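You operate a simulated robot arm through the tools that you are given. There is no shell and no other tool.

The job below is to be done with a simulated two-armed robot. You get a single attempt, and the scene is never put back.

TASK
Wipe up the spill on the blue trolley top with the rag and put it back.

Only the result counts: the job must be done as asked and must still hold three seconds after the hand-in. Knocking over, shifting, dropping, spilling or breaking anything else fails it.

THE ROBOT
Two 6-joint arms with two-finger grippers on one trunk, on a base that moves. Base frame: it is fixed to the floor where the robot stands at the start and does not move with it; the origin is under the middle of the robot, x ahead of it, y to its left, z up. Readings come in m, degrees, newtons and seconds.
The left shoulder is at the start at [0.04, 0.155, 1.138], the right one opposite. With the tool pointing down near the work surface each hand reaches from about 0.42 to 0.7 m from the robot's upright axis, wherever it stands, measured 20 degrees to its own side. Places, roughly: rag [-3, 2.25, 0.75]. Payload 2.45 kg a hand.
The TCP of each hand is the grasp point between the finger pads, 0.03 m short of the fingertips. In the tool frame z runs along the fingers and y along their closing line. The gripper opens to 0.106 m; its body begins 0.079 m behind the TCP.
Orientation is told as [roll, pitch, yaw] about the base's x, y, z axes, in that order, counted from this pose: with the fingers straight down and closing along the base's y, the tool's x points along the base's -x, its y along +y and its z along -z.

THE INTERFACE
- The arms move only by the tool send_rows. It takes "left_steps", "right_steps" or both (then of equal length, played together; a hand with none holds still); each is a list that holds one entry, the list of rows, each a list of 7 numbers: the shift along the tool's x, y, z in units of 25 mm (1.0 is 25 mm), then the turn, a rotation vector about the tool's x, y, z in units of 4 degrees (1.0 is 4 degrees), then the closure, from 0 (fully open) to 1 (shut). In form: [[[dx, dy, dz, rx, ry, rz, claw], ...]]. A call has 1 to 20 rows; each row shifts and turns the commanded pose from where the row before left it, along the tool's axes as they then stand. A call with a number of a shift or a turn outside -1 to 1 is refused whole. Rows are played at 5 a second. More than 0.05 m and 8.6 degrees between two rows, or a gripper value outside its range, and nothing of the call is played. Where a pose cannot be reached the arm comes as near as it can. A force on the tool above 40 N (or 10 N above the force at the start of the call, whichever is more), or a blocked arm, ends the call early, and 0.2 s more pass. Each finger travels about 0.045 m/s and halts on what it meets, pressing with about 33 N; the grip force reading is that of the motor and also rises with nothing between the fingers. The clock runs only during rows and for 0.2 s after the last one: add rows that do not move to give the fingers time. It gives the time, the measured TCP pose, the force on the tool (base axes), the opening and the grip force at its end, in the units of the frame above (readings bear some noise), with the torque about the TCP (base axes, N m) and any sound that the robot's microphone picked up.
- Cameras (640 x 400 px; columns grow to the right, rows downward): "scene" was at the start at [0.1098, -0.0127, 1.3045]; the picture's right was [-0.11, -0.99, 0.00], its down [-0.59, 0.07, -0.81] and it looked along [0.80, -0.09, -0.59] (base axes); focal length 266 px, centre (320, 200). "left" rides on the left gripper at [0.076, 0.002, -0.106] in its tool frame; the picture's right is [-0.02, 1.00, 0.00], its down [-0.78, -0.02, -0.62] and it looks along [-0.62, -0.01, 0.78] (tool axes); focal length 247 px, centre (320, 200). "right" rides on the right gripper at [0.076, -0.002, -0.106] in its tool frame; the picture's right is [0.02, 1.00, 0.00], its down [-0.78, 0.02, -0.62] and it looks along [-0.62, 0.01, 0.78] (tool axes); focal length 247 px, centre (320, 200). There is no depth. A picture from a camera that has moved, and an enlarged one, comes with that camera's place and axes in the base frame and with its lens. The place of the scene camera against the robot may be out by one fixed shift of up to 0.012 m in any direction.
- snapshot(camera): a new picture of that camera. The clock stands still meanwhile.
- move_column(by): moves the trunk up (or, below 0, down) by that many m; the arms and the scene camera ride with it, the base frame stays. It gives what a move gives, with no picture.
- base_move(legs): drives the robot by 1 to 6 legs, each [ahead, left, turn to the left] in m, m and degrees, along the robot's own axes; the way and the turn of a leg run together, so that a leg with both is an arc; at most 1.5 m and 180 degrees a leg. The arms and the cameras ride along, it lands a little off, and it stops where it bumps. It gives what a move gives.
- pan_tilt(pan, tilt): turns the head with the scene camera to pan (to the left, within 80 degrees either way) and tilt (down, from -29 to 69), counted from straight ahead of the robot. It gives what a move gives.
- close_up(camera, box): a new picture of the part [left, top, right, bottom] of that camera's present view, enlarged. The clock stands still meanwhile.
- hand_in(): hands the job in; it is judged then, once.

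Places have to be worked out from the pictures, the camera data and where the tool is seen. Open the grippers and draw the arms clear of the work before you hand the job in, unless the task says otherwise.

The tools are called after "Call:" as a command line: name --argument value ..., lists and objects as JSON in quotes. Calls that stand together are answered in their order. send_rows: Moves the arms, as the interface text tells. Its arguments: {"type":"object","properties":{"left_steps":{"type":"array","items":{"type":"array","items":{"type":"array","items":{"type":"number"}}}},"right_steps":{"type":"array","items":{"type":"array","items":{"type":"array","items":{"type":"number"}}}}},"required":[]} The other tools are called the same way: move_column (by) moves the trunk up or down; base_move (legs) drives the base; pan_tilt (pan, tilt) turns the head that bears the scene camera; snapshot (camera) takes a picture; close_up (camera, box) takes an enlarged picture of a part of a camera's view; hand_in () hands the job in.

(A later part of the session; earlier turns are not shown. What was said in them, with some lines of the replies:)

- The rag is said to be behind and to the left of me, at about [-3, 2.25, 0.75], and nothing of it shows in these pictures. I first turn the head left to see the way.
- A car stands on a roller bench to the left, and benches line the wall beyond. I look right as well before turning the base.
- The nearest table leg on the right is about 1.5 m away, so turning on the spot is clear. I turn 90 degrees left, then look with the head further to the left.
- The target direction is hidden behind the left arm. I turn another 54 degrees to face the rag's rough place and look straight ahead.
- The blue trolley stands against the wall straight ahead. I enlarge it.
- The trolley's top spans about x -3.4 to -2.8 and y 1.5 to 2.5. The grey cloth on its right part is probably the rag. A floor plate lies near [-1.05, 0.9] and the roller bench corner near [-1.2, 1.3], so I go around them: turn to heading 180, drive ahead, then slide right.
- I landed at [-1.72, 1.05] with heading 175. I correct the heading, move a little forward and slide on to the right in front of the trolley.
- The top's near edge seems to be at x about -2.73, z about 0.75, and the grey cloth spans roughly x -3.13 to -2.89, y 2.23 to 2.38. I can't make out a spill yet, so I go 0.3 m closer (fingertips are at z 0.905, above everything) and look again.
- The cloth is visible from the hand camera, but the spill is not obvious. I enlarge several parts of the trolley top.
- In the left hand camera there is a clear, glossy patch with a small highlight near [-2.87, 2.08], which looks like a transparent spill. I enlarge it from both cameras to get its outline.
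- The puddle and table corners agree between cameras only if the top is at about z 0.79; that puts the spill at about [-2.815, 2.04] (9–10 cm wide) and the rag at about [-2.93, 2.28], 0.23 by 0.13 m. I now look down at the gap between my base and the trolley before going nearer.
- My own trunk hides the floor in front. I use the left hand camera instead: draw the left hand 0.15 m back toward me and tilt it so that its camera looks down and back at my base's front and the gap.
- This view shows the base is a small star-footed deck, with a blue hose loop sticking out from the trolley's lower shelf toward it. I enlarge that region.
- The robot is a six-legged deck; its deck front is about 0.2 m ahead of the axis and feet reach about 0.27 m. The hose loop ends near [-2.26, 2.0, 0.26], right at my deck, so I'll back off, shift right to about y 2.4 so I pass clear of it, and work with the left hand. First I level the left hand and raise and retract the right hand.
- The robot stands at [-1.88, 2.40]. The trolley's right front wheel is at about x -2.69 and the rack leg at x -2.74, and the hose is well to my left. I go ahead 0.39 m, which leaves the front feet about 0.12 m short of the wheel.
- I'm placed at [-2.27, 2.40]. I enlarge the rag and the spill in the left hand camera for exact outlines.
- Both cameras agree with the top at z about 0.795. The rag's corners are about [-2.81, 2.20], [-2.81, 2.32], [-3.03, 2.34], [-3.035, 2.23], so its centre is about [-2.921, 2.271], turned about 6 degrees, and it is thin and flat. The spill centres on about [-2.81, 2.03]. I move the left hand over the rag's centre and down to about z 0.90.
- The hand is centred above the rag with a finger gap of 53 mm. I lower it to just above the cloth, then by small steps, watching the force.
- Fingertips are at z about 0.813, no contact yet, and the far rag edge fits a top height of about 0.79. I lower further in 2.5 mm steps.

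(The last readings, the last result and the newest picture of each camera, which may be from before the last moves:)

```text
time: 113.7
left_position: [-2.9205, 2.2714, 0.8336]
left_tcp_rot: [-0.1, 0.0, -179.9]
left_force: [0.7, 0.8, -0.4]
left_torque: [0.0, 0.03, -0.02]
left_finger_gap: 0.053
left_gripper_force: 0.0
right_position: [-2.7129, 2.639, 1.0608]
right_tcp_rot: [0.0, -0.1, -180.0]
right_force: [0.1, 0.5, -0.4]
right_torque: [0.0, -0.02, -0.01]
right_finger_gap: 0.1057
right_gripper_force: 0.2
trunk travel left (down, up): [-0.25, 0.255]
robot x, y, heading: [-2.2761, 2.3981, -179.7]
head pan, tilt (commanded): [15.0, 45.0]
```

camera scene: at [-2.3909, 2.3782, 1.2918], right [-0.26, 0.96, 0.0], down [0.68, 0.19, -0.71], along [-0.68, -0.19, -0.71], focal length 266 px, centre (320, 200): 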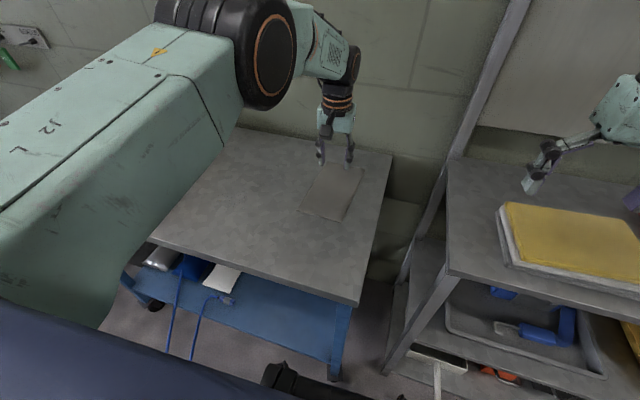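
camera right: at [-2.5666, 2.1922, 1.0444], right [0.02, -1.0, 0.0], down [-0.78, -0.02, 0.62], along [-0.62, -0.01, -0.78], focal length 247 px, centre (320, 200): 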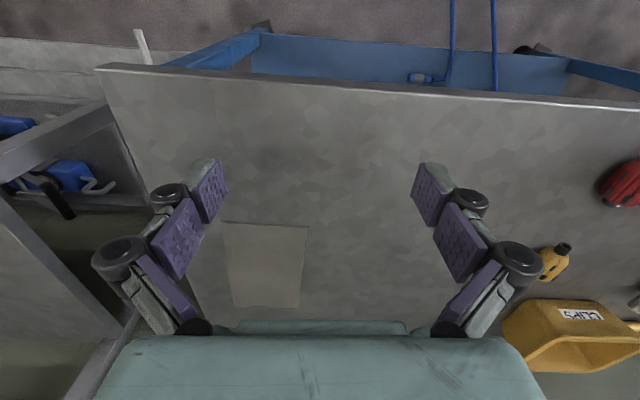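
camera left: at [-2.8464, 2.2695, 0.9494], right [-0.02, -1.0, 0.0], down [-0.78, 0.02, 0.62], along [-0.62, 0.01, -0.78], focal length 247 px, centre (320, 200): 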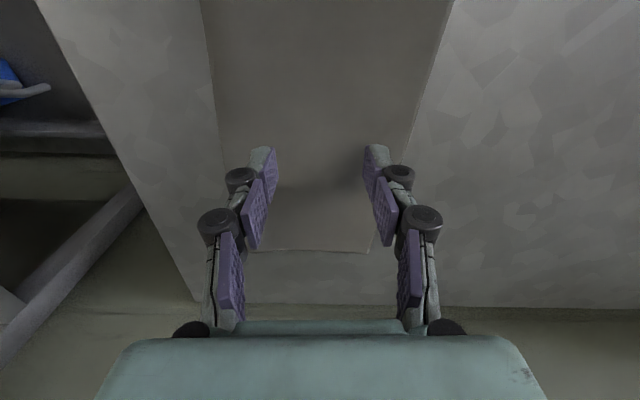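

Still no contact at TCP z 0.834. I keep lowering by small steps.

Call:
send_rows --left_steps '[[[0, 0, 0.1, 0, 0, 0, 0.5], [0, 0, 0.1, 0, 0, 0, 0.5], [0, 0, 0.1, 0, 0, 0, 0.5], [0, 0, 0, 0, 0, 0, 0.5]]]'

```text
time: 114.7
left_position: [-2.9213, 2.2715, 0.829]
left_tcp_rot: [0.1, -0.6, -179.9]
left_force: [0.1, -0.2, 21.2]
left_torque: [0.0, -0.1, 0.0]
left_finger_gap: 0.0513
left_gripper_force: 6.1
right_position: [-2.7101, 2.6403, 1.0626]
right_tcp_rot: [0.0, -0.1, -180.0]
right_force: [0.2, -0.4, 0.0]
right_torque: [-0.01, -0.02, -0.04]
right_finger_gap: 0.1059
right_gripper_force: 0.0
trunk travel left (down, up): [-0.25, 0.255]
robot x, y, heading: [-2.2764, 2.4026, -179.8]
head pan, tilt (commanded): [15.0, 45.0]
```

Contact: 21 N at TCP z 0.829, so the cloth surface is at about 0.80. I check how the cloth looks under the fingers.

Call:
close_up --camera "left" --box '[180, 40, 480, 300]'

Call:
close_up --camera "scene" --box '[270, 120, 400, 230]'

```text
1.54 times, centred on (330, 170) of left
camera zoom: at [-2.8455, 2.27, 0.935], right [-0.02, -1.0, 0.0], down [-0.78, 0.02, 0.63], along [-0.63, 0.01, -0.78], focal length 380 px, centre (305, 246)
```

zoom: 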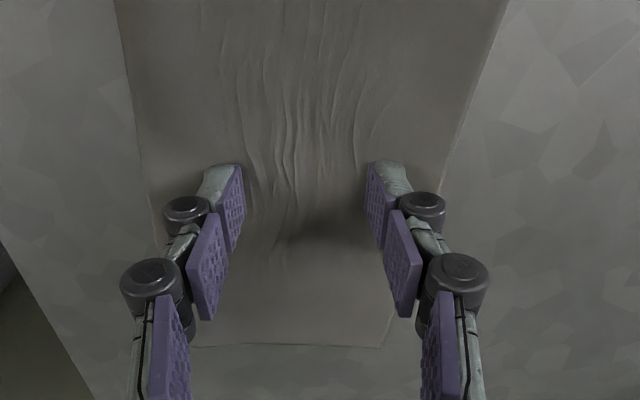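

```text
3.64 times, centred on (335, 175) of scene
camera zoom: at [-2.3887, 2.3784, 1.2922], right [-0.26, 0.96, 0.0], down [0.68, 0.19, -0.71], along [-0.68, -0.19, -0.71], focal length 967 px, centre (266, 291)
```

zoom: 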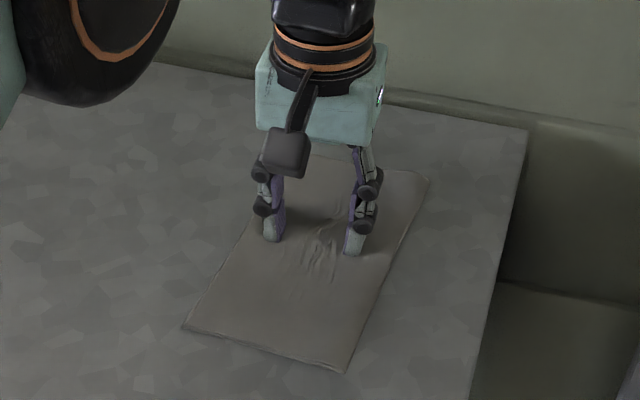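

The cloth is soft and wrinkles between the fingers, so it can be pinched. I close the fingers slowly while pressed on it.

Call:
send_rows --left_steps '[[[0, 0, 0, 0, 0, 0, 0.6], [0, 0, 0, 0, 0, 0, 0.7], [0, 0, 0, 0, 0, 0, 0.8], [0, 0, 0, 0, 0, 0, 0.9], [0, 0, 0, 0, 0, 0, 1.0], [0, 0, 0, 0, 0, 0, 1.0], [0, 0, 0, 0, 0, 0, 1.0], [0, 0, 0, 0, 0, 0, 1.0], [0, 0, 0, 0, 0, 0, 1.0]]]'

Call:
close_up --camera "left" --box '[180, 40, 480, 300]'

Call:
close_up --camera "scene" --box '[270, 120, 400, 230]'

```text
time: 116.7
left_position: [-2.9211, 2.2723, 0.8302]
left_tcp_rot: [0.0, -0.5, -179.9]
left_force: [-1.4, 1.8, 23.0]
left_torque: [-0.09, -0.12, -0.01]
left_finger_gap: 0.0068
left_gripper_force: 39.2
right_position: [-2.7093, 2.6408, 1.0618]
right_tcp_rot: [0.0, -0.1, -180.0]
right_force: [0.5, -0.1, -0.4]
right_torque: [-0.02, 0.03, 0.01]
right_finger_gap: 0.1061
right_gripper_force: 0.2
trunk travel left (down, up): [-0.25, 0.255]
robot x, y, heading: [-2.2712, 2.4029, -179.7]
head pan, tilt (commanded): [15.0, 45.0]
```

```text
1.54 times, centred on (330, 170) of left
camera zoom: at [-2.8444, 2.2705, 0.9355], right [-0.02, -1.0, 0.0], down [-0.78, 0.02, 0.63], along [-0.63, 0.01, -0.78], focal length 380 px, centre (305, 246)
```

zoom: 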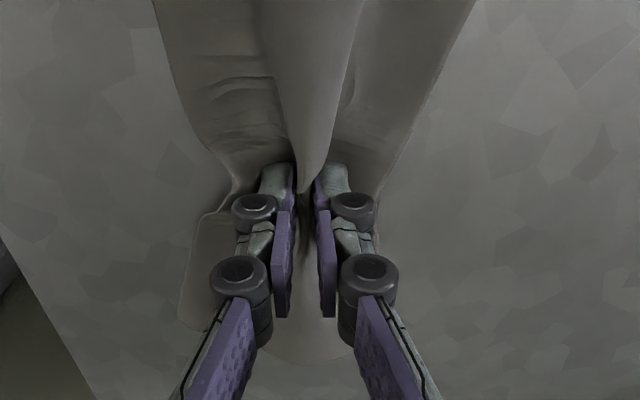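

```text
3.64 times, centred on (335, 175) of scene
camera zoom: at [-2.3875, 2.3789, 1.2922], right [-0.26, 0.96, 0.0], down [0.68, 0.19, -0.71], along [-0.68, -0.19, -0.7], focal length 967 px, centre (266, 291)
```

zoom: 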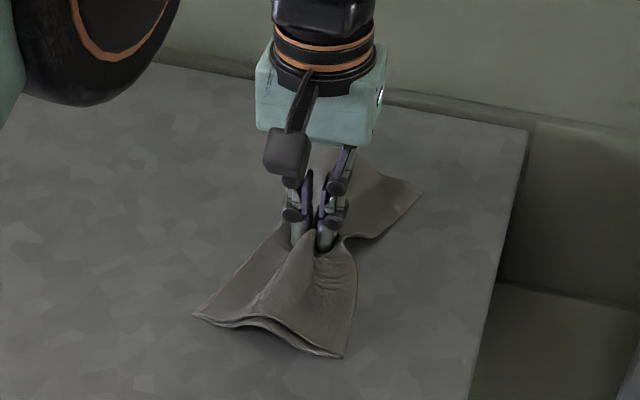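

The cloth is pinched like a bow tie (gap 6.8 mm, grip 39 N). I lift just 5 mm to ease the pressure and slide the rag to beside the spill, at about [-2.81, 2.10].

Call:
send_rows --left_steps '[[[0, 0, -0.1, 0, 0, 0, 1], [0, 0, -0.15, 0, 0, 0, 1], [0.3, 0.4, 0, 0, 0, 0, 1], [0.5, 0.77, 0, 0, 0, 0, 1], [0.5, 0.77, 0, 0, 0, 0, 1], [0.5, 0.77, 0, 0, 0, 0, 1], [0.5, 0.77, 0, 0, 0, 0, 1], [0.5, 0.77, 0, 0, 0, 0, 1], [0.5, 0.77, 0, 0, 0, 0, 1], [0.5, 0.77, 0, 0, 0, 0, 1], [0.5, 0.77, 0, 0, 0, 0, 1], [0.14, 0.28, 0, 0, 0, 0, 1], [0, 0, 0, 0, 0, 0, 1]]]'

Call:
snapshot --camera "left"

Call:
snapshot --camera "scene"

```text
time: 119.5
left_position: [-2.8084, 2.1005, 0.832]
left_tcp_rot: [0.1, -0.2, -179.9]
left_force: [3.4, 0.8, 4.8]
left_torque: [0.0, 0.05, 0.0]
left_finger_gap: 0.0013
left_gripper_force: 28.9
right_position: [-2.7123, 2.6407, 1.0605]
right_tcp_rot: [0.0, -0.1, -179.9]
right_force: [0.5, 0.4, 0.6]
right_torque: [0.0, 0.0, 0.03]
right_finger_gap: 0.1059
right_gripper_force: 0.1
trunk travel left (down, up): [-0.25, 0.255]
robot x, y, heading: [-2.2757, 2.4023, -179.7]
head pan, tilt (commanded): [15.0, 45.0]
```

```text
taken
camera left: at [-2.7328, 2.0991, 0.9384], right [-0.02, -1.0, 0.0], down [-0.78, 0.02, 0.62], along [-0.62, 0.01, -0.78], focal length 247 px, centre (320, 200)
```

left: 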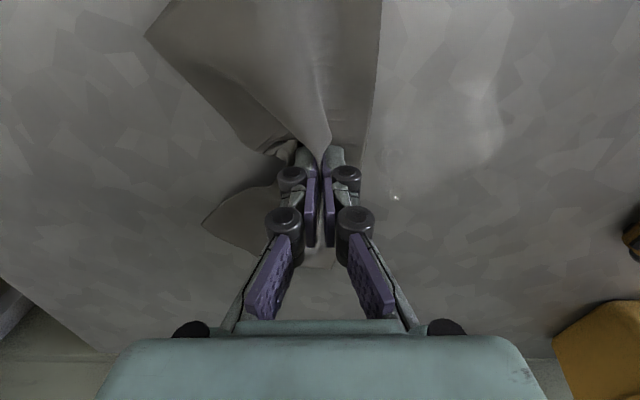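

```text
taken
camera scene: at [-2.3907, 2.3785, 1.2918], right [-0.26, 0.96, 0.0], down [0.68, 0.19, -0.71], along [-0.68, -0.19, -0.71], focal length 266 px, centre (320, 200)
```

scene: 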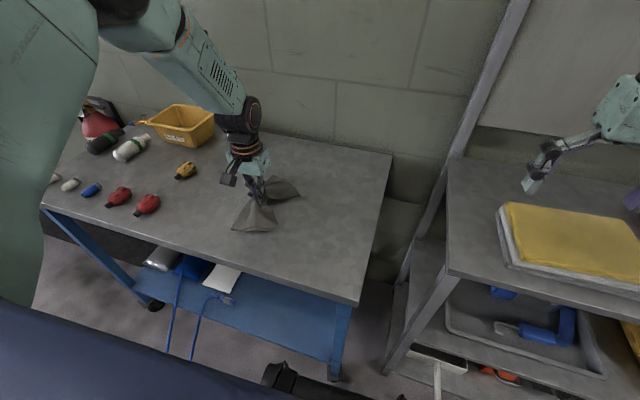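

The rag moved along, still held (28.9 N). The glossy spill shows right of the fingers in the left camera; I enlarge to get its outline from this close.

Call:
close_up --camera "left" --box '[340, 0, 600, 220]'

Call:
close_up --camera "scene" --box '[180, 130, 330, 250]'

```text
1.82 times, centred on (470, 110) of left
camera zoom: at [-2.7328, 2.0991, 0.9384], right [-0.02, -1.0, 0.0], down [-0.78, 0.02, 0.62], along [-0.62, 0.01, -0.78], focal length 449 px, centre (47, 364)
```

zoom: 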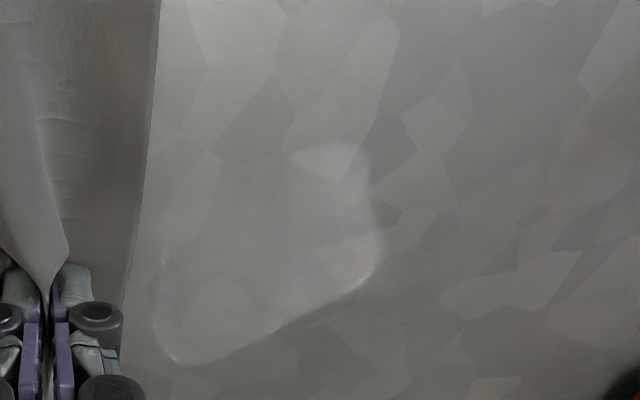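

```text
3.33 times, centred on (255, 190) of scene
camera zoom: at [-2.3907, 2.3785, 1.2918], right [-0.26, 0.96, 0.0], down [0.68, 0.19, -0.71], along [-0.68, -0.19, -0.71], focal length 886 px, centre (537, 233)
```

zoom: 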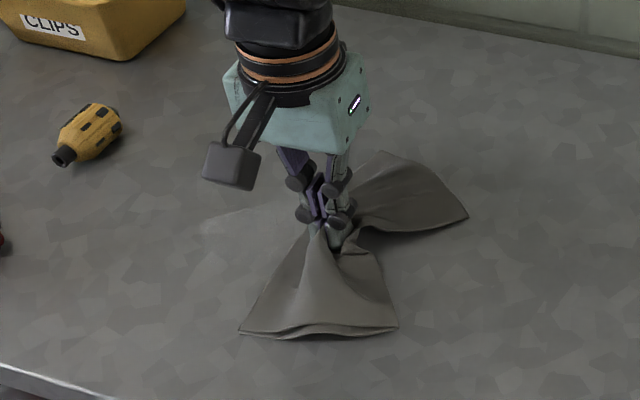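

The outline is clear now: the spill spans x -2.85 to -2.765 and y 1.985 to 2.06. I press lightly and wipe across it in y strokes, first at x -2.81, then at -2.795, staying above y 1.96 to keep clear of the bottles at y 1.86 and below.

Call:
send_rows --left_steps '[[[0, 0, 0.06, 0, 0, 0, 1], [0, 0.771, 0, 0, 0, 0, 1], [0, 0.771, 0, 0, 0, 0, 1], [0, 0.771, 0, 0, 0, 0, 1], [0, 0.771, 0, 0, 0, 0, 1], [0, 0.771, 0, 0, 0, 0, 1], [0, 0.771, 0, 0, 0, 0, 1], [0, 0.771, 0, 0, 0, 0, 1], [0.6, 0, 0, 0, 0, 0, 1], [0, -0.771, 0, 0, 0, 0, 1], [0, -0.771, 0, 0, 0, 0, 1], [0, -0.771, 0, 0, 0, 0, 1], [0, -0.771, 0, 0, 0, 0, 1], [0, -0.771, 0, 0, 0, 0, 1], [0, -0.771, 0, 0, 0, 0, 1], [0, -0.771, 0, 0, 0, 0, 1], [0, 0, 0, 0, 0, 0, 1]]]'

Call:
close_up --camera "left" --box '[240, 0, 600, 280]'

Call:
close_up --camera "scene" --box '[130, 130, 330, 270]'

```text
time: 123.1
left_position: [-2.7934, 2.1018, 0.8306]
left_tcp_rot: [-0.1, -0.1, -179.9]
left_force: [-0.4, -1.3, 2.2]
left_torque: [0.01, -0.12, -0.02]
left_finger_gap: 0.0057
left_gripper_force: 40.7
right_position: [-2.7111, 2.6398, 1.0611]
right_tcp_rot: [0.0, -0.1, -180.0]
right_force: [0.4, -0.3, 0.2]
right_torque: [0.01, 0.01, -0.03]
right_finger_gap: 0.1059
right_gripper_force: 0.1
trunk travel left (down, up): [-0.25, 0.255]
robot x, y, heading: [-2.2758, 2.4025, -179.7]
head pan, tilt (commanded): [15.0, 45.0]
```

```text
1.43 times, centred on (420, 140) of left
camera zoom: at [-2.7176, 2.1, 0.9365], right [-0.02, -1.0, 0.0], down [-0.78, 0.02, 0.62], along [-0.62, 0.01, -0.78], focal length 353 px, centre (177, 286)
```

zoom: 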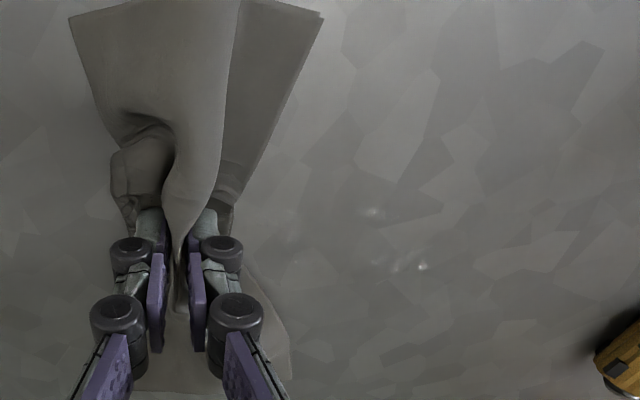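

```text
2.86 times, centred on (230, 200) of scene
camera zoom: at [-2.3903, 2.3779, 1.2918], right [-0.26, 0.96, 0.0], down [0.68, 0.19, -0.71], along [-0.68, -0.19, -0.71], focal length 760 px, centre (577, 200)
```

zoom: 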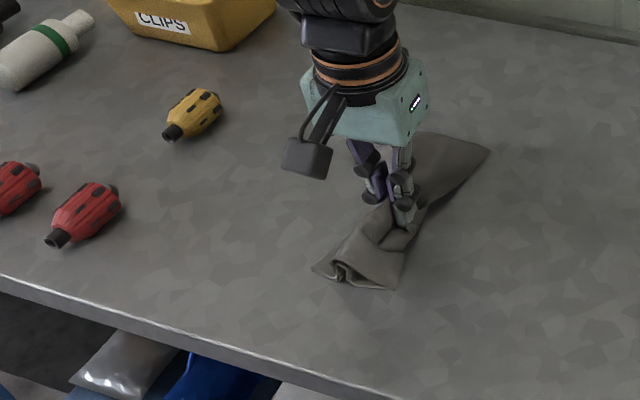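

Most of the gloss is gone; small remnants remain near [-2.79, 2.015] and [-2.82, 1.98]. I continue with more strokes at x -2.78 and -2.825, with a little more pressure and reaching slightly further to y 1.955.

Call:
send_rows --left_steps '[[[0.6, 0, 0.08, 0, 0, 0, 1], [0, 0.829, 0, 0, 0, 0, 1], [0, 0.829, 0, 0, 0, 0, 1], [0, 0.829, 0, 0, 0, 0, 1], [0, 0.829, 0, 0, 0, 0, 1], [0, 0.829, 0, 0, 0, 0, 1], [0, 0.829, 0, 0, 0, 0, 1], [0, 0.829, 0, 0, 0, 0, 1], [-0.9, 0, 0, 0, 0, 0, 1], [-0.9, 0, 0, 0, 0, 0, 1], [0, -0.829, 0, 0, 0, 0, 1], [0, -0.829, 0, 0, 0, 0, 1], [0, -0.829, 0, 0, 0, 0, 1], [0, -0.829, 0, 0, 0, 0, 1], [0, -0.829, 0, 0, 0, 0, 1], [0, -0.829, 0, 0, 0, 0, 1], [0, -0.829, 0, 0, 0, 0, 1], [0, 0, 0, 0, 0, 0, 1]]]'

Call:
close_up --camera "left" --box '[240, 0, 600, 280]'

Call:
close_up --camera "scene" --box '[130, 130, 330, 270]'

```text
time: 126.9
left_position: [-2.825, 2.103, 0.8308]
left_tcp_rot: [0.1, -0.5, -179.9]
left_force: [-0.7, -2.4, 24.4]
left_torque: [-0.16, -0.24, 0.03]
left_finger_gap: 0.0055
left_gripper_force: 31.0
right_position: [-2.7083, 2.6416, 1.0625]
right_tcp_rot: [0.1, -0.3, -180.0]
right_force: [-0.2, -0.8, -0.3]
right_torque: [-0.01, -0.02, 0.03]
right_finger_gap: 0.1059
right_gripper_force: 0.0
trunk travel left (down, up): [-0.25, 0.255]
robot x, y, heading: [-2.2742, 2.4014, -179.5]
head pan, tilt (commanded): [15.0, 45.0]
```

```text
1.43 times, centred on (420, 140) of left
camera zoom: at [-2.7489, 2.1009, 0.9357], right [-0.02, -1.0, 0.0], down [-0.78, 0.02, 0.63], along [-0.63, 0.01, -0.78], focal length 353 px, centre (177, 286)
```

zoom: 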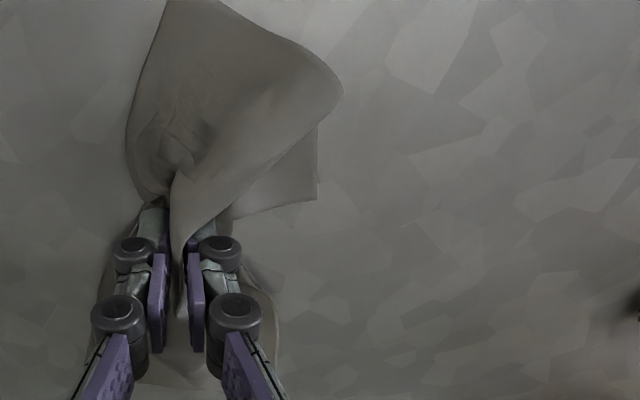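

```text
2.86 times, centred on (230, 200) of scene
camera zoom: at [-2.3877, 2.3799, 1.2922], right [-0.26, 0.96, 0.0], down [0.68, 0.19, -0.71], along [-0.68, -0.19, -0.7], focal length 760 px, centre (577, 200)
```

zoom: 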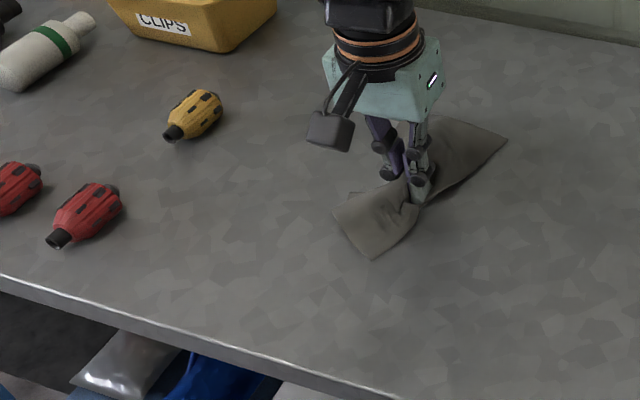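

The remnants are no longer visible. For safety I do one more pair of strokes at x -2.845 and -2.805 to cover the whole former outline, with slightly less pressure.

Call:
send_rows --left_steps '[[[-0.8, 0, -0.05, 0, 0, 0, 1], [0, 0.829, 0, 0, 0, 0, 1], [0, 0.829, 0, 0, 0, 0, 1], [0, 0.829, 0, 0, 0, 0, 1], [0, 0.829, 0, 0, 0, 0, 1], [0, 0.829, 0, 0, 0, 0, 1], [0, 0.829, 0, 0, 0, 0, 1], [0, 0.829, 0, 0, 0, 0, 1], [0.8, 0, 0, 0, 0, 0, 1], [0.8, 0, 0, 0, 0, 0, 1], [0, -0.829, 0, 0, 0, 0, 1], [0, -0.829, 0, 0, 0, 0, 1], [0, -0.829, 0, 0, 0, 0, 1], [0, -0.829, 0, 0, 0, 0, 1], [0, -0.829, 0, 0, 0, 0, 1], [0, -0.829, 0, 0, 0, 0, 1], [0, -0.829, 0, 0, 0, 0, 1], [0, 0, 0, 0, 0, 0, 1]]]'

Call:
snapshot --camera "left"

Call:
close_up --camera "left" --box '[320, 0, 560, 200]'

```text
time: 130.7
left_position: [-2.8058, 2.1013, 0.8309]
left_tcp_rot: [0.1, -0.2, -179.9]
left_force: [-0.8, -1.3, 8.5]
left_torque: [-0.09, -0.1, 0.03]
left_finger_gap: 0.0058
left_gripper_force: 30.4
right_position: [-2.7105, 2.6404, 1.0607]
right_tcp_rot: [0.0, -0.2, -179.9]
right_force: [-0.2, -0.4, -0.1]
right_torque: [-0.02, 0.0, 0.01]
right_finger_gap: 0.1059
right_gripper_force: 0.1
trunk travel left (down, up): [-0.25, 0.255]
robot x, y, heading: [-2.2753, 2.4062, -179.5]
head pan, tilt (commanded): [15.0, 45.0]
```

```text
taken
camera left: at [-2.73, 2.0996, 0.9363], right [-0.02, -1.0, 0.0], down [-0.78, 0.02, 0.62], along [-0.62, 0.01, -0.78], focal length 247 px, centre (320, 200)
```

left: 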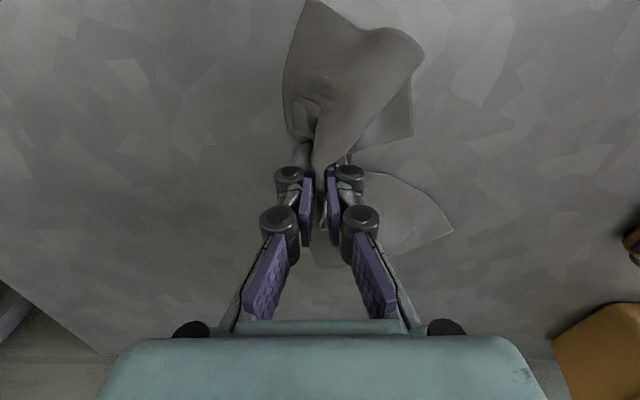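

```text
2.00 times, centred on (440, 100) of left
camera zoom: at [-2.73, 2.0996, 0.9363], right [-0.02, -1.0, 0.0], down [-0.78, 0.02, 0.62], along [-0.62, 0.01, -0.78], focal length 494 px, centre (80, 400)
```

zoom: 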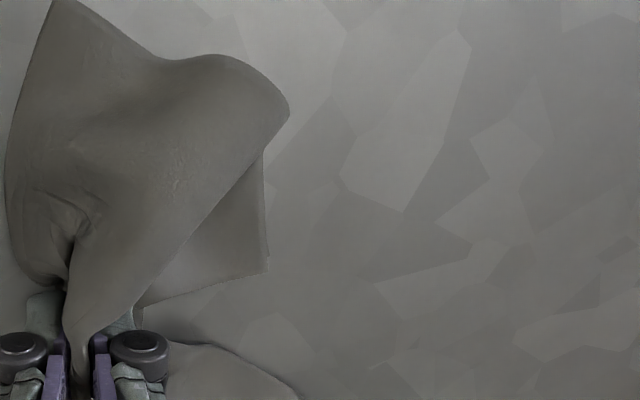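

The wiped area looks clean. I ease the pressure and slide the rag back to its original spot, with the pinch point at about [-2.921, 2.271].

Call:
send_rows --left_steps '[[[0, 0, -0.1, 0, 0, 0, 1], [-0.4, -0.6, -0.06, 0, 0, 0, 1], [-0.525, -0.775, 0, 0, 0, 0, 1], [-0.525, -0.775, 0, 0, 0, 0, 1], [-0.525, -0.775, 0, 0, 0, 0, 1], [-0.525, -0.775, 0, 0, 0, 0, 1], [-0.525, -0.775, 0, 0, 0, 0, 1], [-0.525, -0.775, 0, 0, 0, 0, 1], [-0.525, -0.775, 0, 0, 0, 0, 1], [-0.525, -0.775, 0, 0, 0, 0, 1], [0, 0, 0, 0, 0, 0, 1]]]'

Call:
snapshot --camera "scene"

Call:
close_up --camera "scene" --box '[200, 120, 400, 260]'

Call:
snapshot --camera "left"

```text
time: 133.1
left_position: [-2.9219, 2.2718, 0.8339]
left_tcp_rot: [0.0, -0.2, -179.8]
left_force: [1.1, 0.4, 0.5]
left_torque: [-0.08, -0.01, -0.03]
left_finger_gap: 0.0057
left_gripper_force: 40.6
right_position: [-2.7112, 2.6408, 1.0616]
right_tcp_rot: [0.0, 0.0, -180.0]
right_force: [0.4, 1.4, 0.2]
right_torque: [-0.03, 0.02, -0.03]
right_finger_gap: 0.1058
right_gripper_force: 0.1
trunk travel left (down, up): [-0.25, 0.255]
robot x, y, heading: [-2.2775, 2.4027, -179.6]
head pan, tilt (commanded): [15.0, 45.0]
```

```text
taken
camera scene: at [-2.39, 2.3779, 1.2919], right [-0.26, 0.96, 0.0], down [0.68, 0.19, -0.71], along [-0.68, -0.19, -0.71], focal length 266 px, centre (320, 200)
```

scene: 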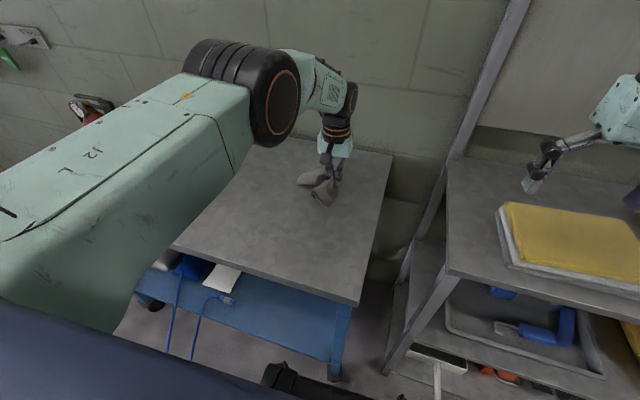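

```text
2.86 times, centred on (300, 190) of scene
camera zoom: at [-2.39, 2.3779, 1.2919], right [-0.26, 0.96, 0.0], down [0.68, 0.19, -0.71], along [-0.68, -0.19, -0.71], focal length 760 px, centre (377, 229)
```

zoom: 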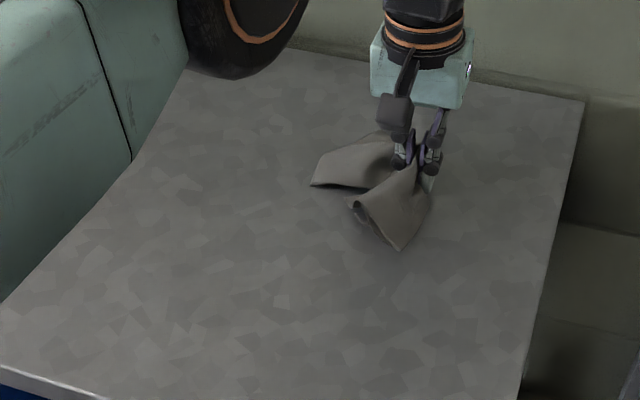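

```text
taken
camera left: at [-2.8469, 2.2702, 0.9401], right [-0.02, -1.0, 0.0], down [-0.78, 0.02, 0.62], along [-0.62, 0.01, -0.78], focal length 247 px, centre (320, 200)
```

left: 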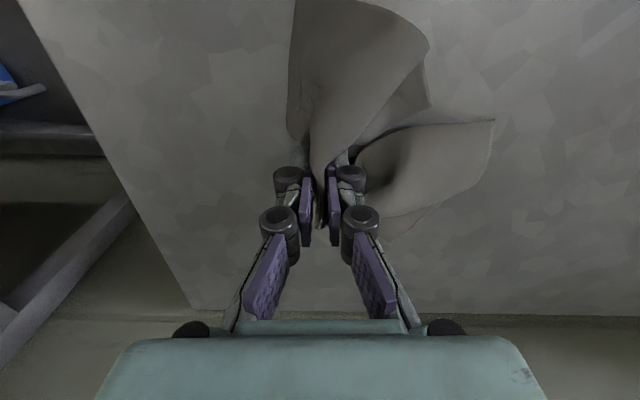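

The rag is back in its area, but its wings trail toward -y, so its centroid is about 4 cm short, near [-2.90, 2.23]. I slide on another 4 cm in y and 2 cm back, then open the fingers.

Call:
send_rows --left_steps '[[[-0.4, -0.8, 0, 0, 0, 0, 1], [-0.4, -0.8, 0, 0, 0, 0, 1], [0, 0, 0, 0, 0, 0, 1], [0, 0, 0, 0, 0, 0, 0.9], [0, 0, 0, 0, 0, 0, 0.8], [0, 0, 0, 0, 0, 0, 0.7], [0, 0, 0, 0, 0, 0, 0.6], [0, 0, 0, 0, 0, 0, 0.5], [0, 0, 0, 0, 0, 0, 0.5], [0, 0, 0, 0, 0, 0, 0.5], [0, 0, 0, 0, 0, 0, 0.5]]]'

Call:
snapshot --camera "left"

Call:
close_up --camera "scene" --box '[200, 120, 400, 260]'

```text
time: 135.5
left_position: [-2.9355, 2.31, 0.8343]
left_tcp_rot: [0.0, 0.1, -180.0]
left_force: [0.0, -0.1, -0.1]
left_torque: [-0.02, -0.02, 0.0]
left_finger_gap: 0.053
left_gripper_force: 0.1
left hand out of reach, approached as far as the arm can: row 2
right_position: [-2.7113, 2.6403, 1.0612]
right_tcp_rot: [0.1, 0.0, -180.0]
right_force: [-0.1, -0.9, -0.8]
right_torque: [-0.02, 0.03, -0.01]
right_finger_gap: 0.1062
right_gripper_force: 0.1
trunk travel left (down, up): [-0.25, 0.255]
robot x, y, heading: [-2.274, 2.4, -179.8]
head pan, tilt (commanded): [15.0, 45.0]
```

```text
taken
camera left: at [-2.8598, 2.3083, 0.9398], right [-0.02, -1.0, 0.0], down [-0.78, 0.02, 0.62], along [-0.62, 0.01, -0.78], focal length 247 px, centre (320, 200)
```

left: 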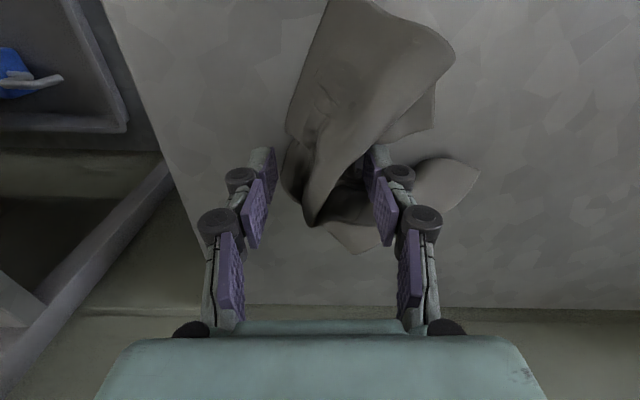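

```text
2.86 times, centred on (300, 190) of scene
camera zoom: at [-2.3907, 2.3779, 1.2918], right [-0.26, 0.96, 0.0], down [0.68, 0.19, -0.71], along [-0.68, -0.19, -0.71], focal length 760 px, centre (377, 229)
```

zoom: 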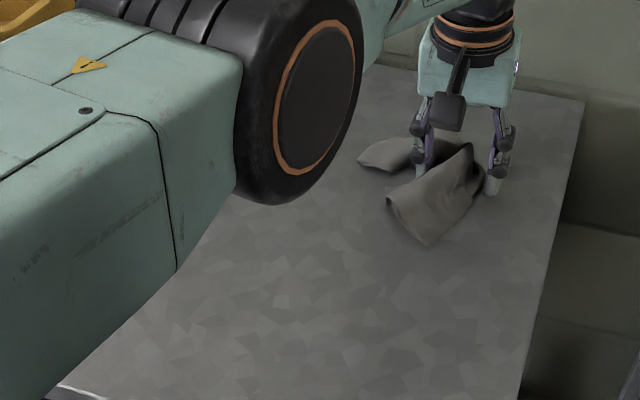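

The cloth is released and keeps a folded shape. I lift the hand straight up and look at how it lies and whether the wiped area is clean.

Call:
send_rows --left_steps '[[[0, 0, -0.5, 0, 0, 0, 0.5], [0, 0, -1, 0, 0, 0, 0.5], [0, 0, -1, 0, 0, 0, 0.5], [0.5, 0, -1, 0, 0, 0, 0.5], [1, 0, -1, 0, 0, 0, 0.5], [1, 0, -0.5, 0, 0, 0, 0.5], [1, 0, 0, 0, 0, 0, 0.5], [1, 0, 0, 0, 0, 0, 0.5], [1, 0, 0, 0, 0, 0, 0.5], [0, 0, 0, 0, 0, 0, 0.5]]]'

Call:
snapshot --camera "left"

Call:
close_up --camera "left" --box '[300, 20, 560, 220]'

Call:
close_up --camera "scene" --box '[200, 120, 400, 260]'

```text
time: 137.9
left_position: [-2.7878, 2.2982, 0.9336]
left_tcp_rot: [-2.4, 3.8, -177.7]
left_force: [-0.5, -0.3, 0.7]
left_torque: [0.02, 0.01, 0.01]
left_finger_gap: 0.0533
left_gripper_force: 0.1
right_position: [-2.712, 2.6403, 1.0602]
right_tcp_rot: [0.0, -0.1, -180.0]
right_force: [0.5, 0.5, 0.0]
right_torque: [0.02, 0.0, 0.03]
right_finger_gap: 0.1061
right_gripper_force: 0.0
trunk travel left (down, up): [-0.25, 0.255]
robot x, y, heading: [-2.2747, 2.4033, -179.8]
head pan, tilt (commanded): [15.0, 45.0]
stopped in row 10 (left hand): the arm was blocked; the commanded pose is now the measured one
```

```text
taken
camera left: at [-2.7193, 2.2946, 1.0447], right [0.02, -1.0, -0.04], down [-0.82, -0.04, 0.57], along [-0.57, 0.02, -0.82], focal length 247 px, centre (320, 200)
```

left: 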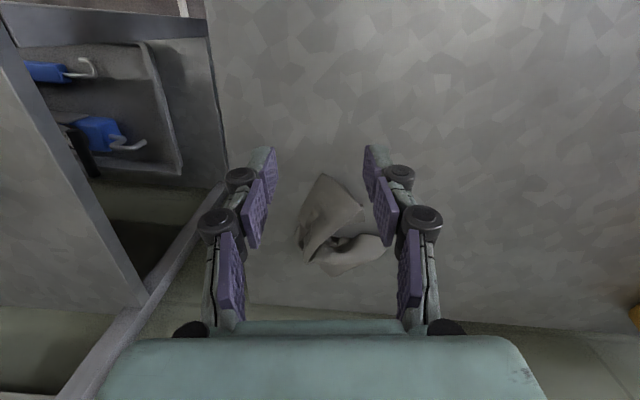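

```text
2.00 times, centred on (430, 120) of left
camera zoom: at [-2.7193, 2.2946, 1.0447], right [0.02, -1.0, -0.04], down [-0.82, -0.04, 0.57], along [-0.57, 0.02, -0.82], focal length 494 px, centre (100, 360)
```

zoom: 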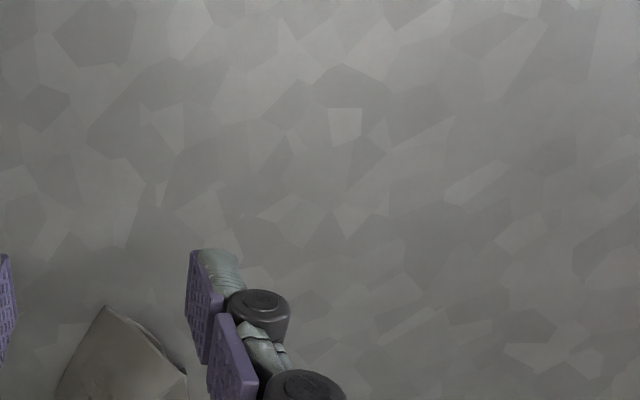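

```text
2.86 times, centred on (300, 190) of scene
camera zoom: at [-2.3899, 2.3779, 1.2919], right [-0.26, 0.96, 0.0], down [0.68, 0.19, -0.71], along [-0.68, -0.19, -0.71], focal length 760 px, centre (377, 229)
```

zoom: 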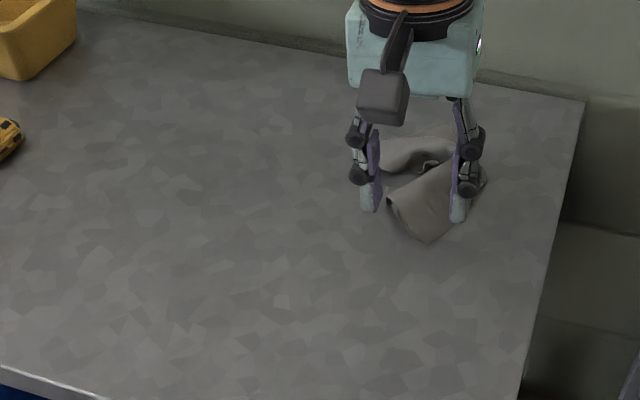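

The rag lies within x -3.0 to -2.85 and y 2.22 to 2.335, centred at about [-2.925, 2.278], which matches its old place; the arm was merely blocked at the end of pulling back. I move the left hand sideways to y about 2.1, above the wiped area, to inspect it.

Call:
send_rows --left_steps '[[[0, 0.8, -0.4, 0, 0, 0, 0.5], [0, 1, -0.4, 0, 0, 0, 0.4], [0, 1, -0.4, 0, 0, 0, 0.3], [0, 1, -0.4, 0, 0, 0, 0.2], [0, 1, 0, 0, 0, 0, 0], [0, 1, 0, 0, 0, 0, 0], [0.5, 1, 0, 0, 0, 0, 0], [0.5, 0, 0, 0, 0, 0, 0]]]'

Call:
snapshot --camera "left"

Call:
close_up --camera "left" --box '[210, 60, 430, 220]'

Call:
close_up --camera "scene" --box '[180, 130, 400, 260]'

```text
time: 139.7
left_position: [-2.7557, 2.1326, 0.9689]
left_tcp_rot: [-2.2, 3.5, -178.0]
left_force: [0.4, -0.9, 0.4]
left_torque: [0.01, 0.03, 0.0]
left_finger_gap: 0.1061
left_gripper_force: 0.0
right_position: [-2.7107, 2.6409, 1.0624]
right_tcp_rot: [-0.1, 0.0, -180.0]
right_force: [0.2, 0.2, 0.3]
right_torque: [-0.01, -0.01, 0.01]
right_finger_gap: 0.1057
right_gripper_force: 0.2
trunk travel left (down, up): [-0.25, 0.255]
robot x, y, heading: [-2.2767, 2.4006, -179.7]
head pan, tilt (commanded): [15.0, 45.0]
```

```text
taken
camera left: at [-2.6875, 2.1289, 1.0797], right [0.02, -1.0, -0.04], down [-0.82, -0.04, 0.57], along [-0.57, 0.02, -0.82], focal length 247 px, centre (320, 200)
```

left: 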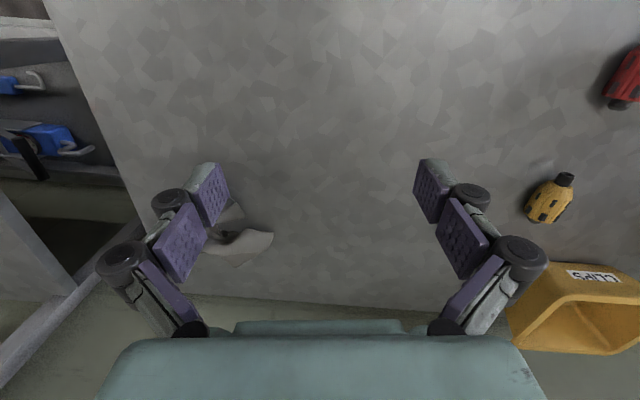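

```text
2.50 times, centred on (320, 140) of left
camera zoom: at [-2.6875, 2.1289, 1.0797], right [0.02, -1.0, -0.04], down [-0.82, -0.04, 0.57], along [-0.57, 0.02, -0.82], focal length 617 px, centre (320, 350)
```

zoom: 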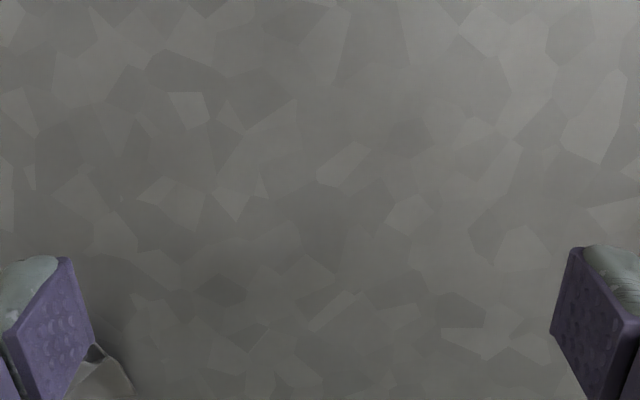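

```text
2.91 times, centred on (290, 195) of scene
camera zoom: at [-2.3897, 2.3786, 1.2919], right [-0.26, 0.96, 0.0], down [0.68, 0.19, -0.71], along [-0.68, -0.19, -0.71], focal length 774 px, centre (407, 214)
```

zoom: 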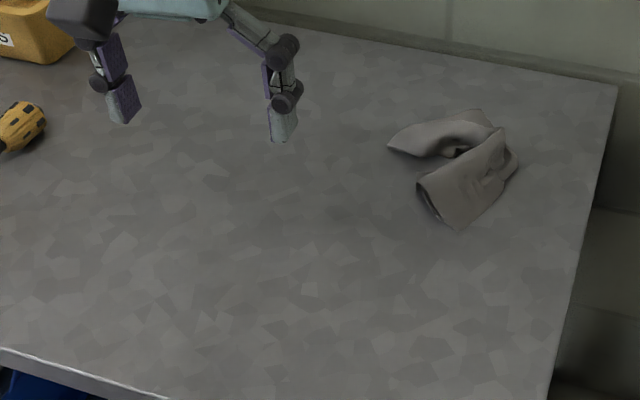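

The table looks clean so far, but the finger hides part of the spot. I shift the hand 0.1 m further left for an unobstructed view.

Call:
send_rows --left_steps '[[[0, 1, 0, 0, 0, 0, 0], [0, 1, 0, 0, 0, 0, 0], [0, 1, 0, 0, 0, 0, 0], [0, 1, 0, 0, 0, 0, 0], [0, 0, 0, 0, 0, 0, 0]]]'

Call:
close_up --camera "left" --box '[230, 70, 410, 200]'

Call:
close_up --camera "scene" --box '[190, 160, 310, 240]'

```text
time: 140.9
left_position: [-2.7555, 2.0298, 0.9649]
left_tcp_rot: [-2.2, 3.8, -177.9]
left_force: [0.0, 0.2, 0.3]
left_torque: [-0.03, 0.03, 0.01]
left_finger_gap: 0.1062
left_gripper_force: 0.0
right_position: [-2.7111, 2.6408, 1.0621]
right_tcp_rot: [0.0, 0.0, -180.0]
right_force: [0.6, 0.7, -0.3]
right_torque: [-0.05, 0.0, -0.03]
right_finger_gap: 0.106
right_gripper_force: 0.1
trunk travel left (down, up): [-0.25, 0.255]
robot x, y, heading: [-2.2776, 2.4056, -179.7]
head pan, tilt (commanded): [15.0, 45.0]
```

```text
3.08 times, centred on (320, 135) of left
camera zoom: at [-2.6867, 2.0253, 1.0761], right [0.02, -1.0, -0.04], down [-0.82, -0.04, 0.57], along [-0.57, 0.02, -0.82], focal length 760 px, centre (320, 400)
```

zoom: 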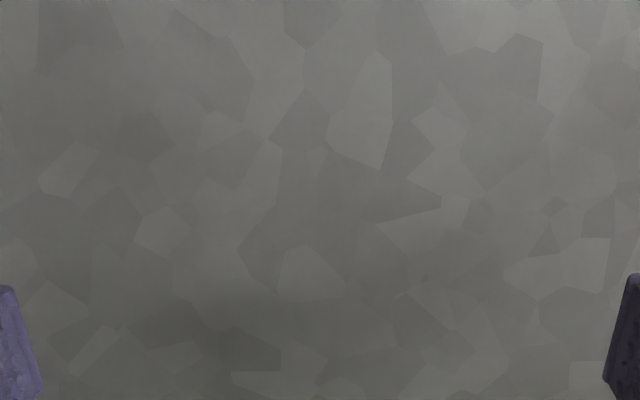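

```text
5.00 times, centred on (250, 200) of scene
camera zoom: at [-2.3905, 2.3791, 1.2919], right [-0.26, 0.96, 0.0], down [0.68, 0.19, -0.71], along [-0.68, -0.19, -0.71], focal length 1329 px, centre (670, 200)
```

zoom: 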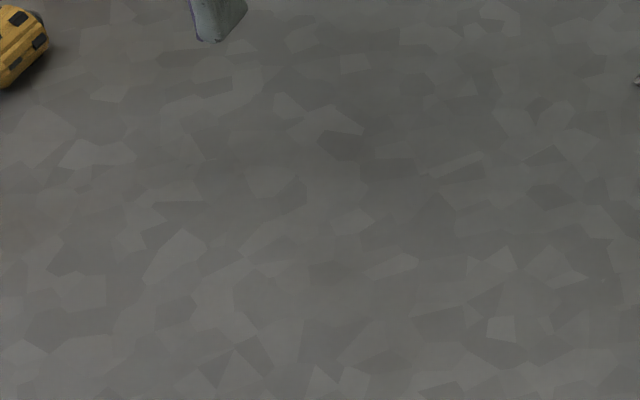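

No gloss is left in either view. For a last check I look obliquely from the side, where the puddle showed best before.

Call:
send_rows --left_steps '[[[0.6, 1, -0.2, 0, 0, 0, 0], [0.6, 1, -0.2, 0, 0, 0, 0], [0.6, 1, 0, 0, 0, 0, 0], [0.6, 1, 0, 0, 0, 0, 0], [0.6, 1, 0, 0, 0, 0, 0], [0.6, 1, 0, 0, 0, 0, 0], [0, 0, 0, 0, 0, 0, 0]]]'

Call:
snapshot --camera "left"

Call:
close_up --camera "left" --box '[40, 100, 260, 300]'

```text
time: 142.5
left_position: [-2.6616, 1.8815, 0.9736]
left_tcp_rot: [-2.3, 3.7, -177.9]
left_force: [0.3, 0.4, 0.3]
left_torque: [0.03, 0.04, -0.01]
left_finger_gap: 0.1059
left_gripper_force: 0.1
right_position: [-2.7113, 2.6412, 1.0617]
right_tcp_rot: [0.0, -0.1, -179.9]
right_force: [0.1, 0.3, 0.2]
right_torque: [0.02, 0.0, -0.03]
right_finger_gap: 0.106
right_gripper_force: 0.1
trunk travel left (down, up): [-0.25, 0.255]
robot x, y, heading: [-2.2751, 2.3993, -179.6]
head pan, tilt (commanded): [15.0, 45.0]
```

```text
taken
camera left: at [-2.5927, 1.8785, 1.0839], right [0.02, -1.0, -0.04], down [-0.82, -0.04, 0.57], along [-0.57, 0.02, -0.82], focal length 247 px, centre (320, 200)
```

left: 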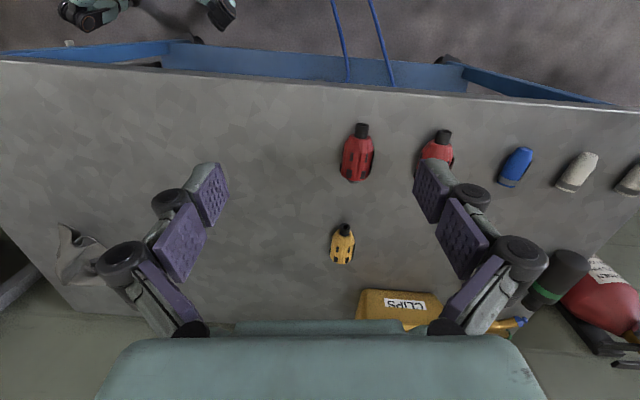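

```text
2.00 times, centred on (150, 200) of left
camera zoom: at [-2.5927, 1.8785, 1.0839], right [0.02, -1.0, -0.04], down [-0.82, -0.04, 0.57], along [-0.57, 0.02, -0.82], focal length 494 px, centre (660, 200)
```

zoom: 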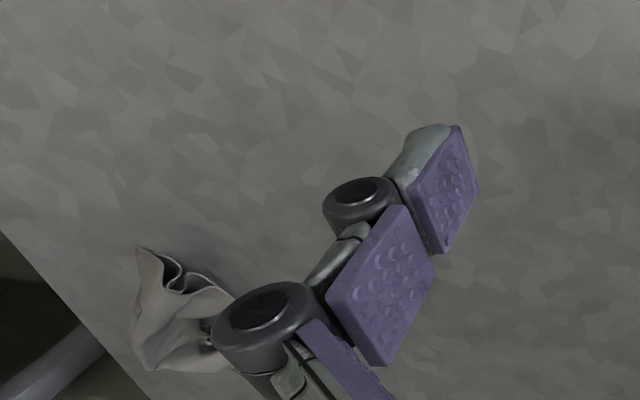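

The spot is clean from every view and the rag lies on its old place; all other items stand untouched. I raise the left hand clear and back the base away from the trolley.

Call:
send_rows --left_steps '[[[0, 0, -1, 0, 0, 0, 0], [0, 0, -1, 0, 0, 0, 0], [0, 0, -1, 0, 0, 0, 0], [0.5, -0.5, -0.5, 0, 0, 0, 0], [0.5, -0.5, 0, 0, 0, 0, 0], [0, 0, 0, 0, 0, 0, 0]]]'

Call:
base_move --legs '[[-0.4, 0, 0]]'

Call:
pan_tilt --pan 8 --tilt 35

Call:
snapshot --camera "scene"

Call:
close_up --camera "scene" --box '[200, 130, 400, 255]'

```text
time: 143.9
left_position: [-2.6739, 1.9037, 1.0599]
left_tcp_rot: [-2.3, 3.8, -177.9]
left_force: [-0.6, 0.4, 0.1]
left_torque: [0.01, -0.02, 0.0]
left_finger_gap: 0.1057
left_gripper_force: 0.1
left hand out of reach, approached as far as the arm can: row 1, 4, 5
right_position: [-2.7129, 2.641, 1.0623]
right_tcp_rot: [0.0, 0.0, -180.0]
right_force: [0.5, 0.0, 1.1]
right_torque: [-0.01, 0.01, -0.02]
right_finger_gap: 0.1058
right_gripper_force: 0.1
trunk travel left (down, up): [-0.25, 0.255]
robot x, y, heading: [-2.2763, 2.4013, -179.7]
head pan, tilt (commanded): [15.0, 45.0]
```

```text
time: 149.7
left_position: [-2.2607, 1.909, 1.0616]
left_tcp_rot: [-2.1, 3.8, -178.6]
left_force: [1.2, 0.4, 0.8]
left_torque: [-0.05, 0.04, 0.02]
left_finger_gap: 0.1061
left_gripper_force: 0.0
right_position: [-2.2907, 2.6464, 1.0606]
right_tcp_rot: [0.0, -0.1, 179.5]
right_force: [1.1, -0.1, -0.9]
right_torque: [-0.04, 0.03, 0.0]
right_finger_gap: 0.1059
right_gripper_force: 0.0
trunk travel left (down, up): [-0.25, 0.255]
robot x, y, heading: [-1.8552, 2.4047, 179.7]
head pan, tilt (commanded): [15.0, 45.0]
```

```text
time: 150.4
left_position: [-2.2597, 1.9108, 1.0616]
left_tcp_rot: [-1.8, 3.8, -178.5]
left_force: [-0.3, 0.6, 0.2]
left_torque: [-0.06, -0.01, -0.03]
left_finger_gap: 0.1058
left_gripper_force: 0.1
right_position: [-2.2891, 2.6488, 1.0612]
right_tcp_rot: [0.2, -0.1, 179.4]
right_force: [0.9, 1.1, -0.1]
right_torque: [-0.04, 0.02, 0.05]
right_finger_gap: 0.1061
right_gripper_force: 0.0
trunk travel left (down, up): [-0.25, 0.255]
robot x, y, heading: [-1.8557, 2.3995, 179.8]
head pan, tilt (commanded): [8.0, 35.0]
```

```text
taken
camera scene: at [-1.9779, 2.393, 1.3067], right [-0.13, 0.99, 0.0], down [0.57, 0.07, -0.82], along [-0.81, -0.11, -0.57], focal length 266 px, centre (320, 200)
```

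scene: 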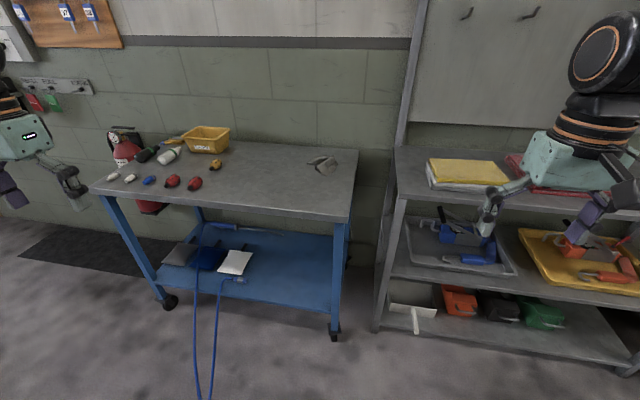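

```text
3.20 times, centred on (300, 192) of scene
camera zoom: at [-1.9779, 2.393, 1.3067], right [-0.13, 0.99, 0.0], down [0.57, 0.07, -0.82], along [-0.81, -0.11, -0.57], focal length 851 px, centre (384, 224)
```

zoom: 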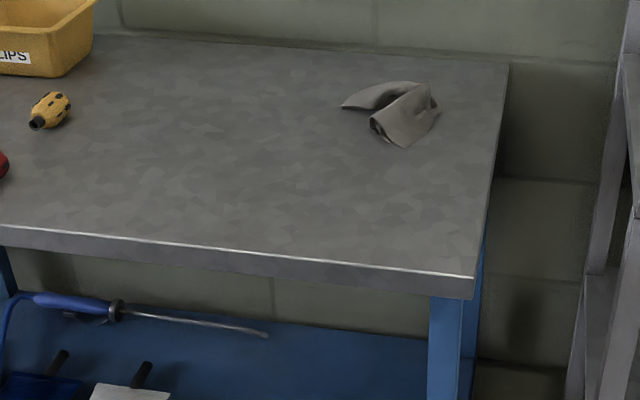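

The rag rests on the trolley top around [-2.93, 2.28], where it lay. The top shows no spill and all other items stand as before. Both grippers are open and clear, so I hand the job in.

Call:
hand_in

```text
The job is handed in.
```

I wiped up the spill on the blue trolley and put the rag back where it lay; the job is handed in. It was a clear puddle about 9 cm across near the front edge of the top. No gloss showed in any camera view afterwards.

- **Rag:** its centre is within about 1 cm of its original spot, but it is crumpled rather than lying flat as it was. I did not try to flatten it, since that could have shifted it.
- **Surroundings:** the bottles, the bin and the trolley itself looked unmoved in the last pictures. A blue hose loop sticking out from the lower shelf came right up to the base on my first approach. I backed off and came in further to the right; no bump was reported.
- **Robot:** both grippers were open and clear of the work, with the base backed about 0.4 m away from the trolley.
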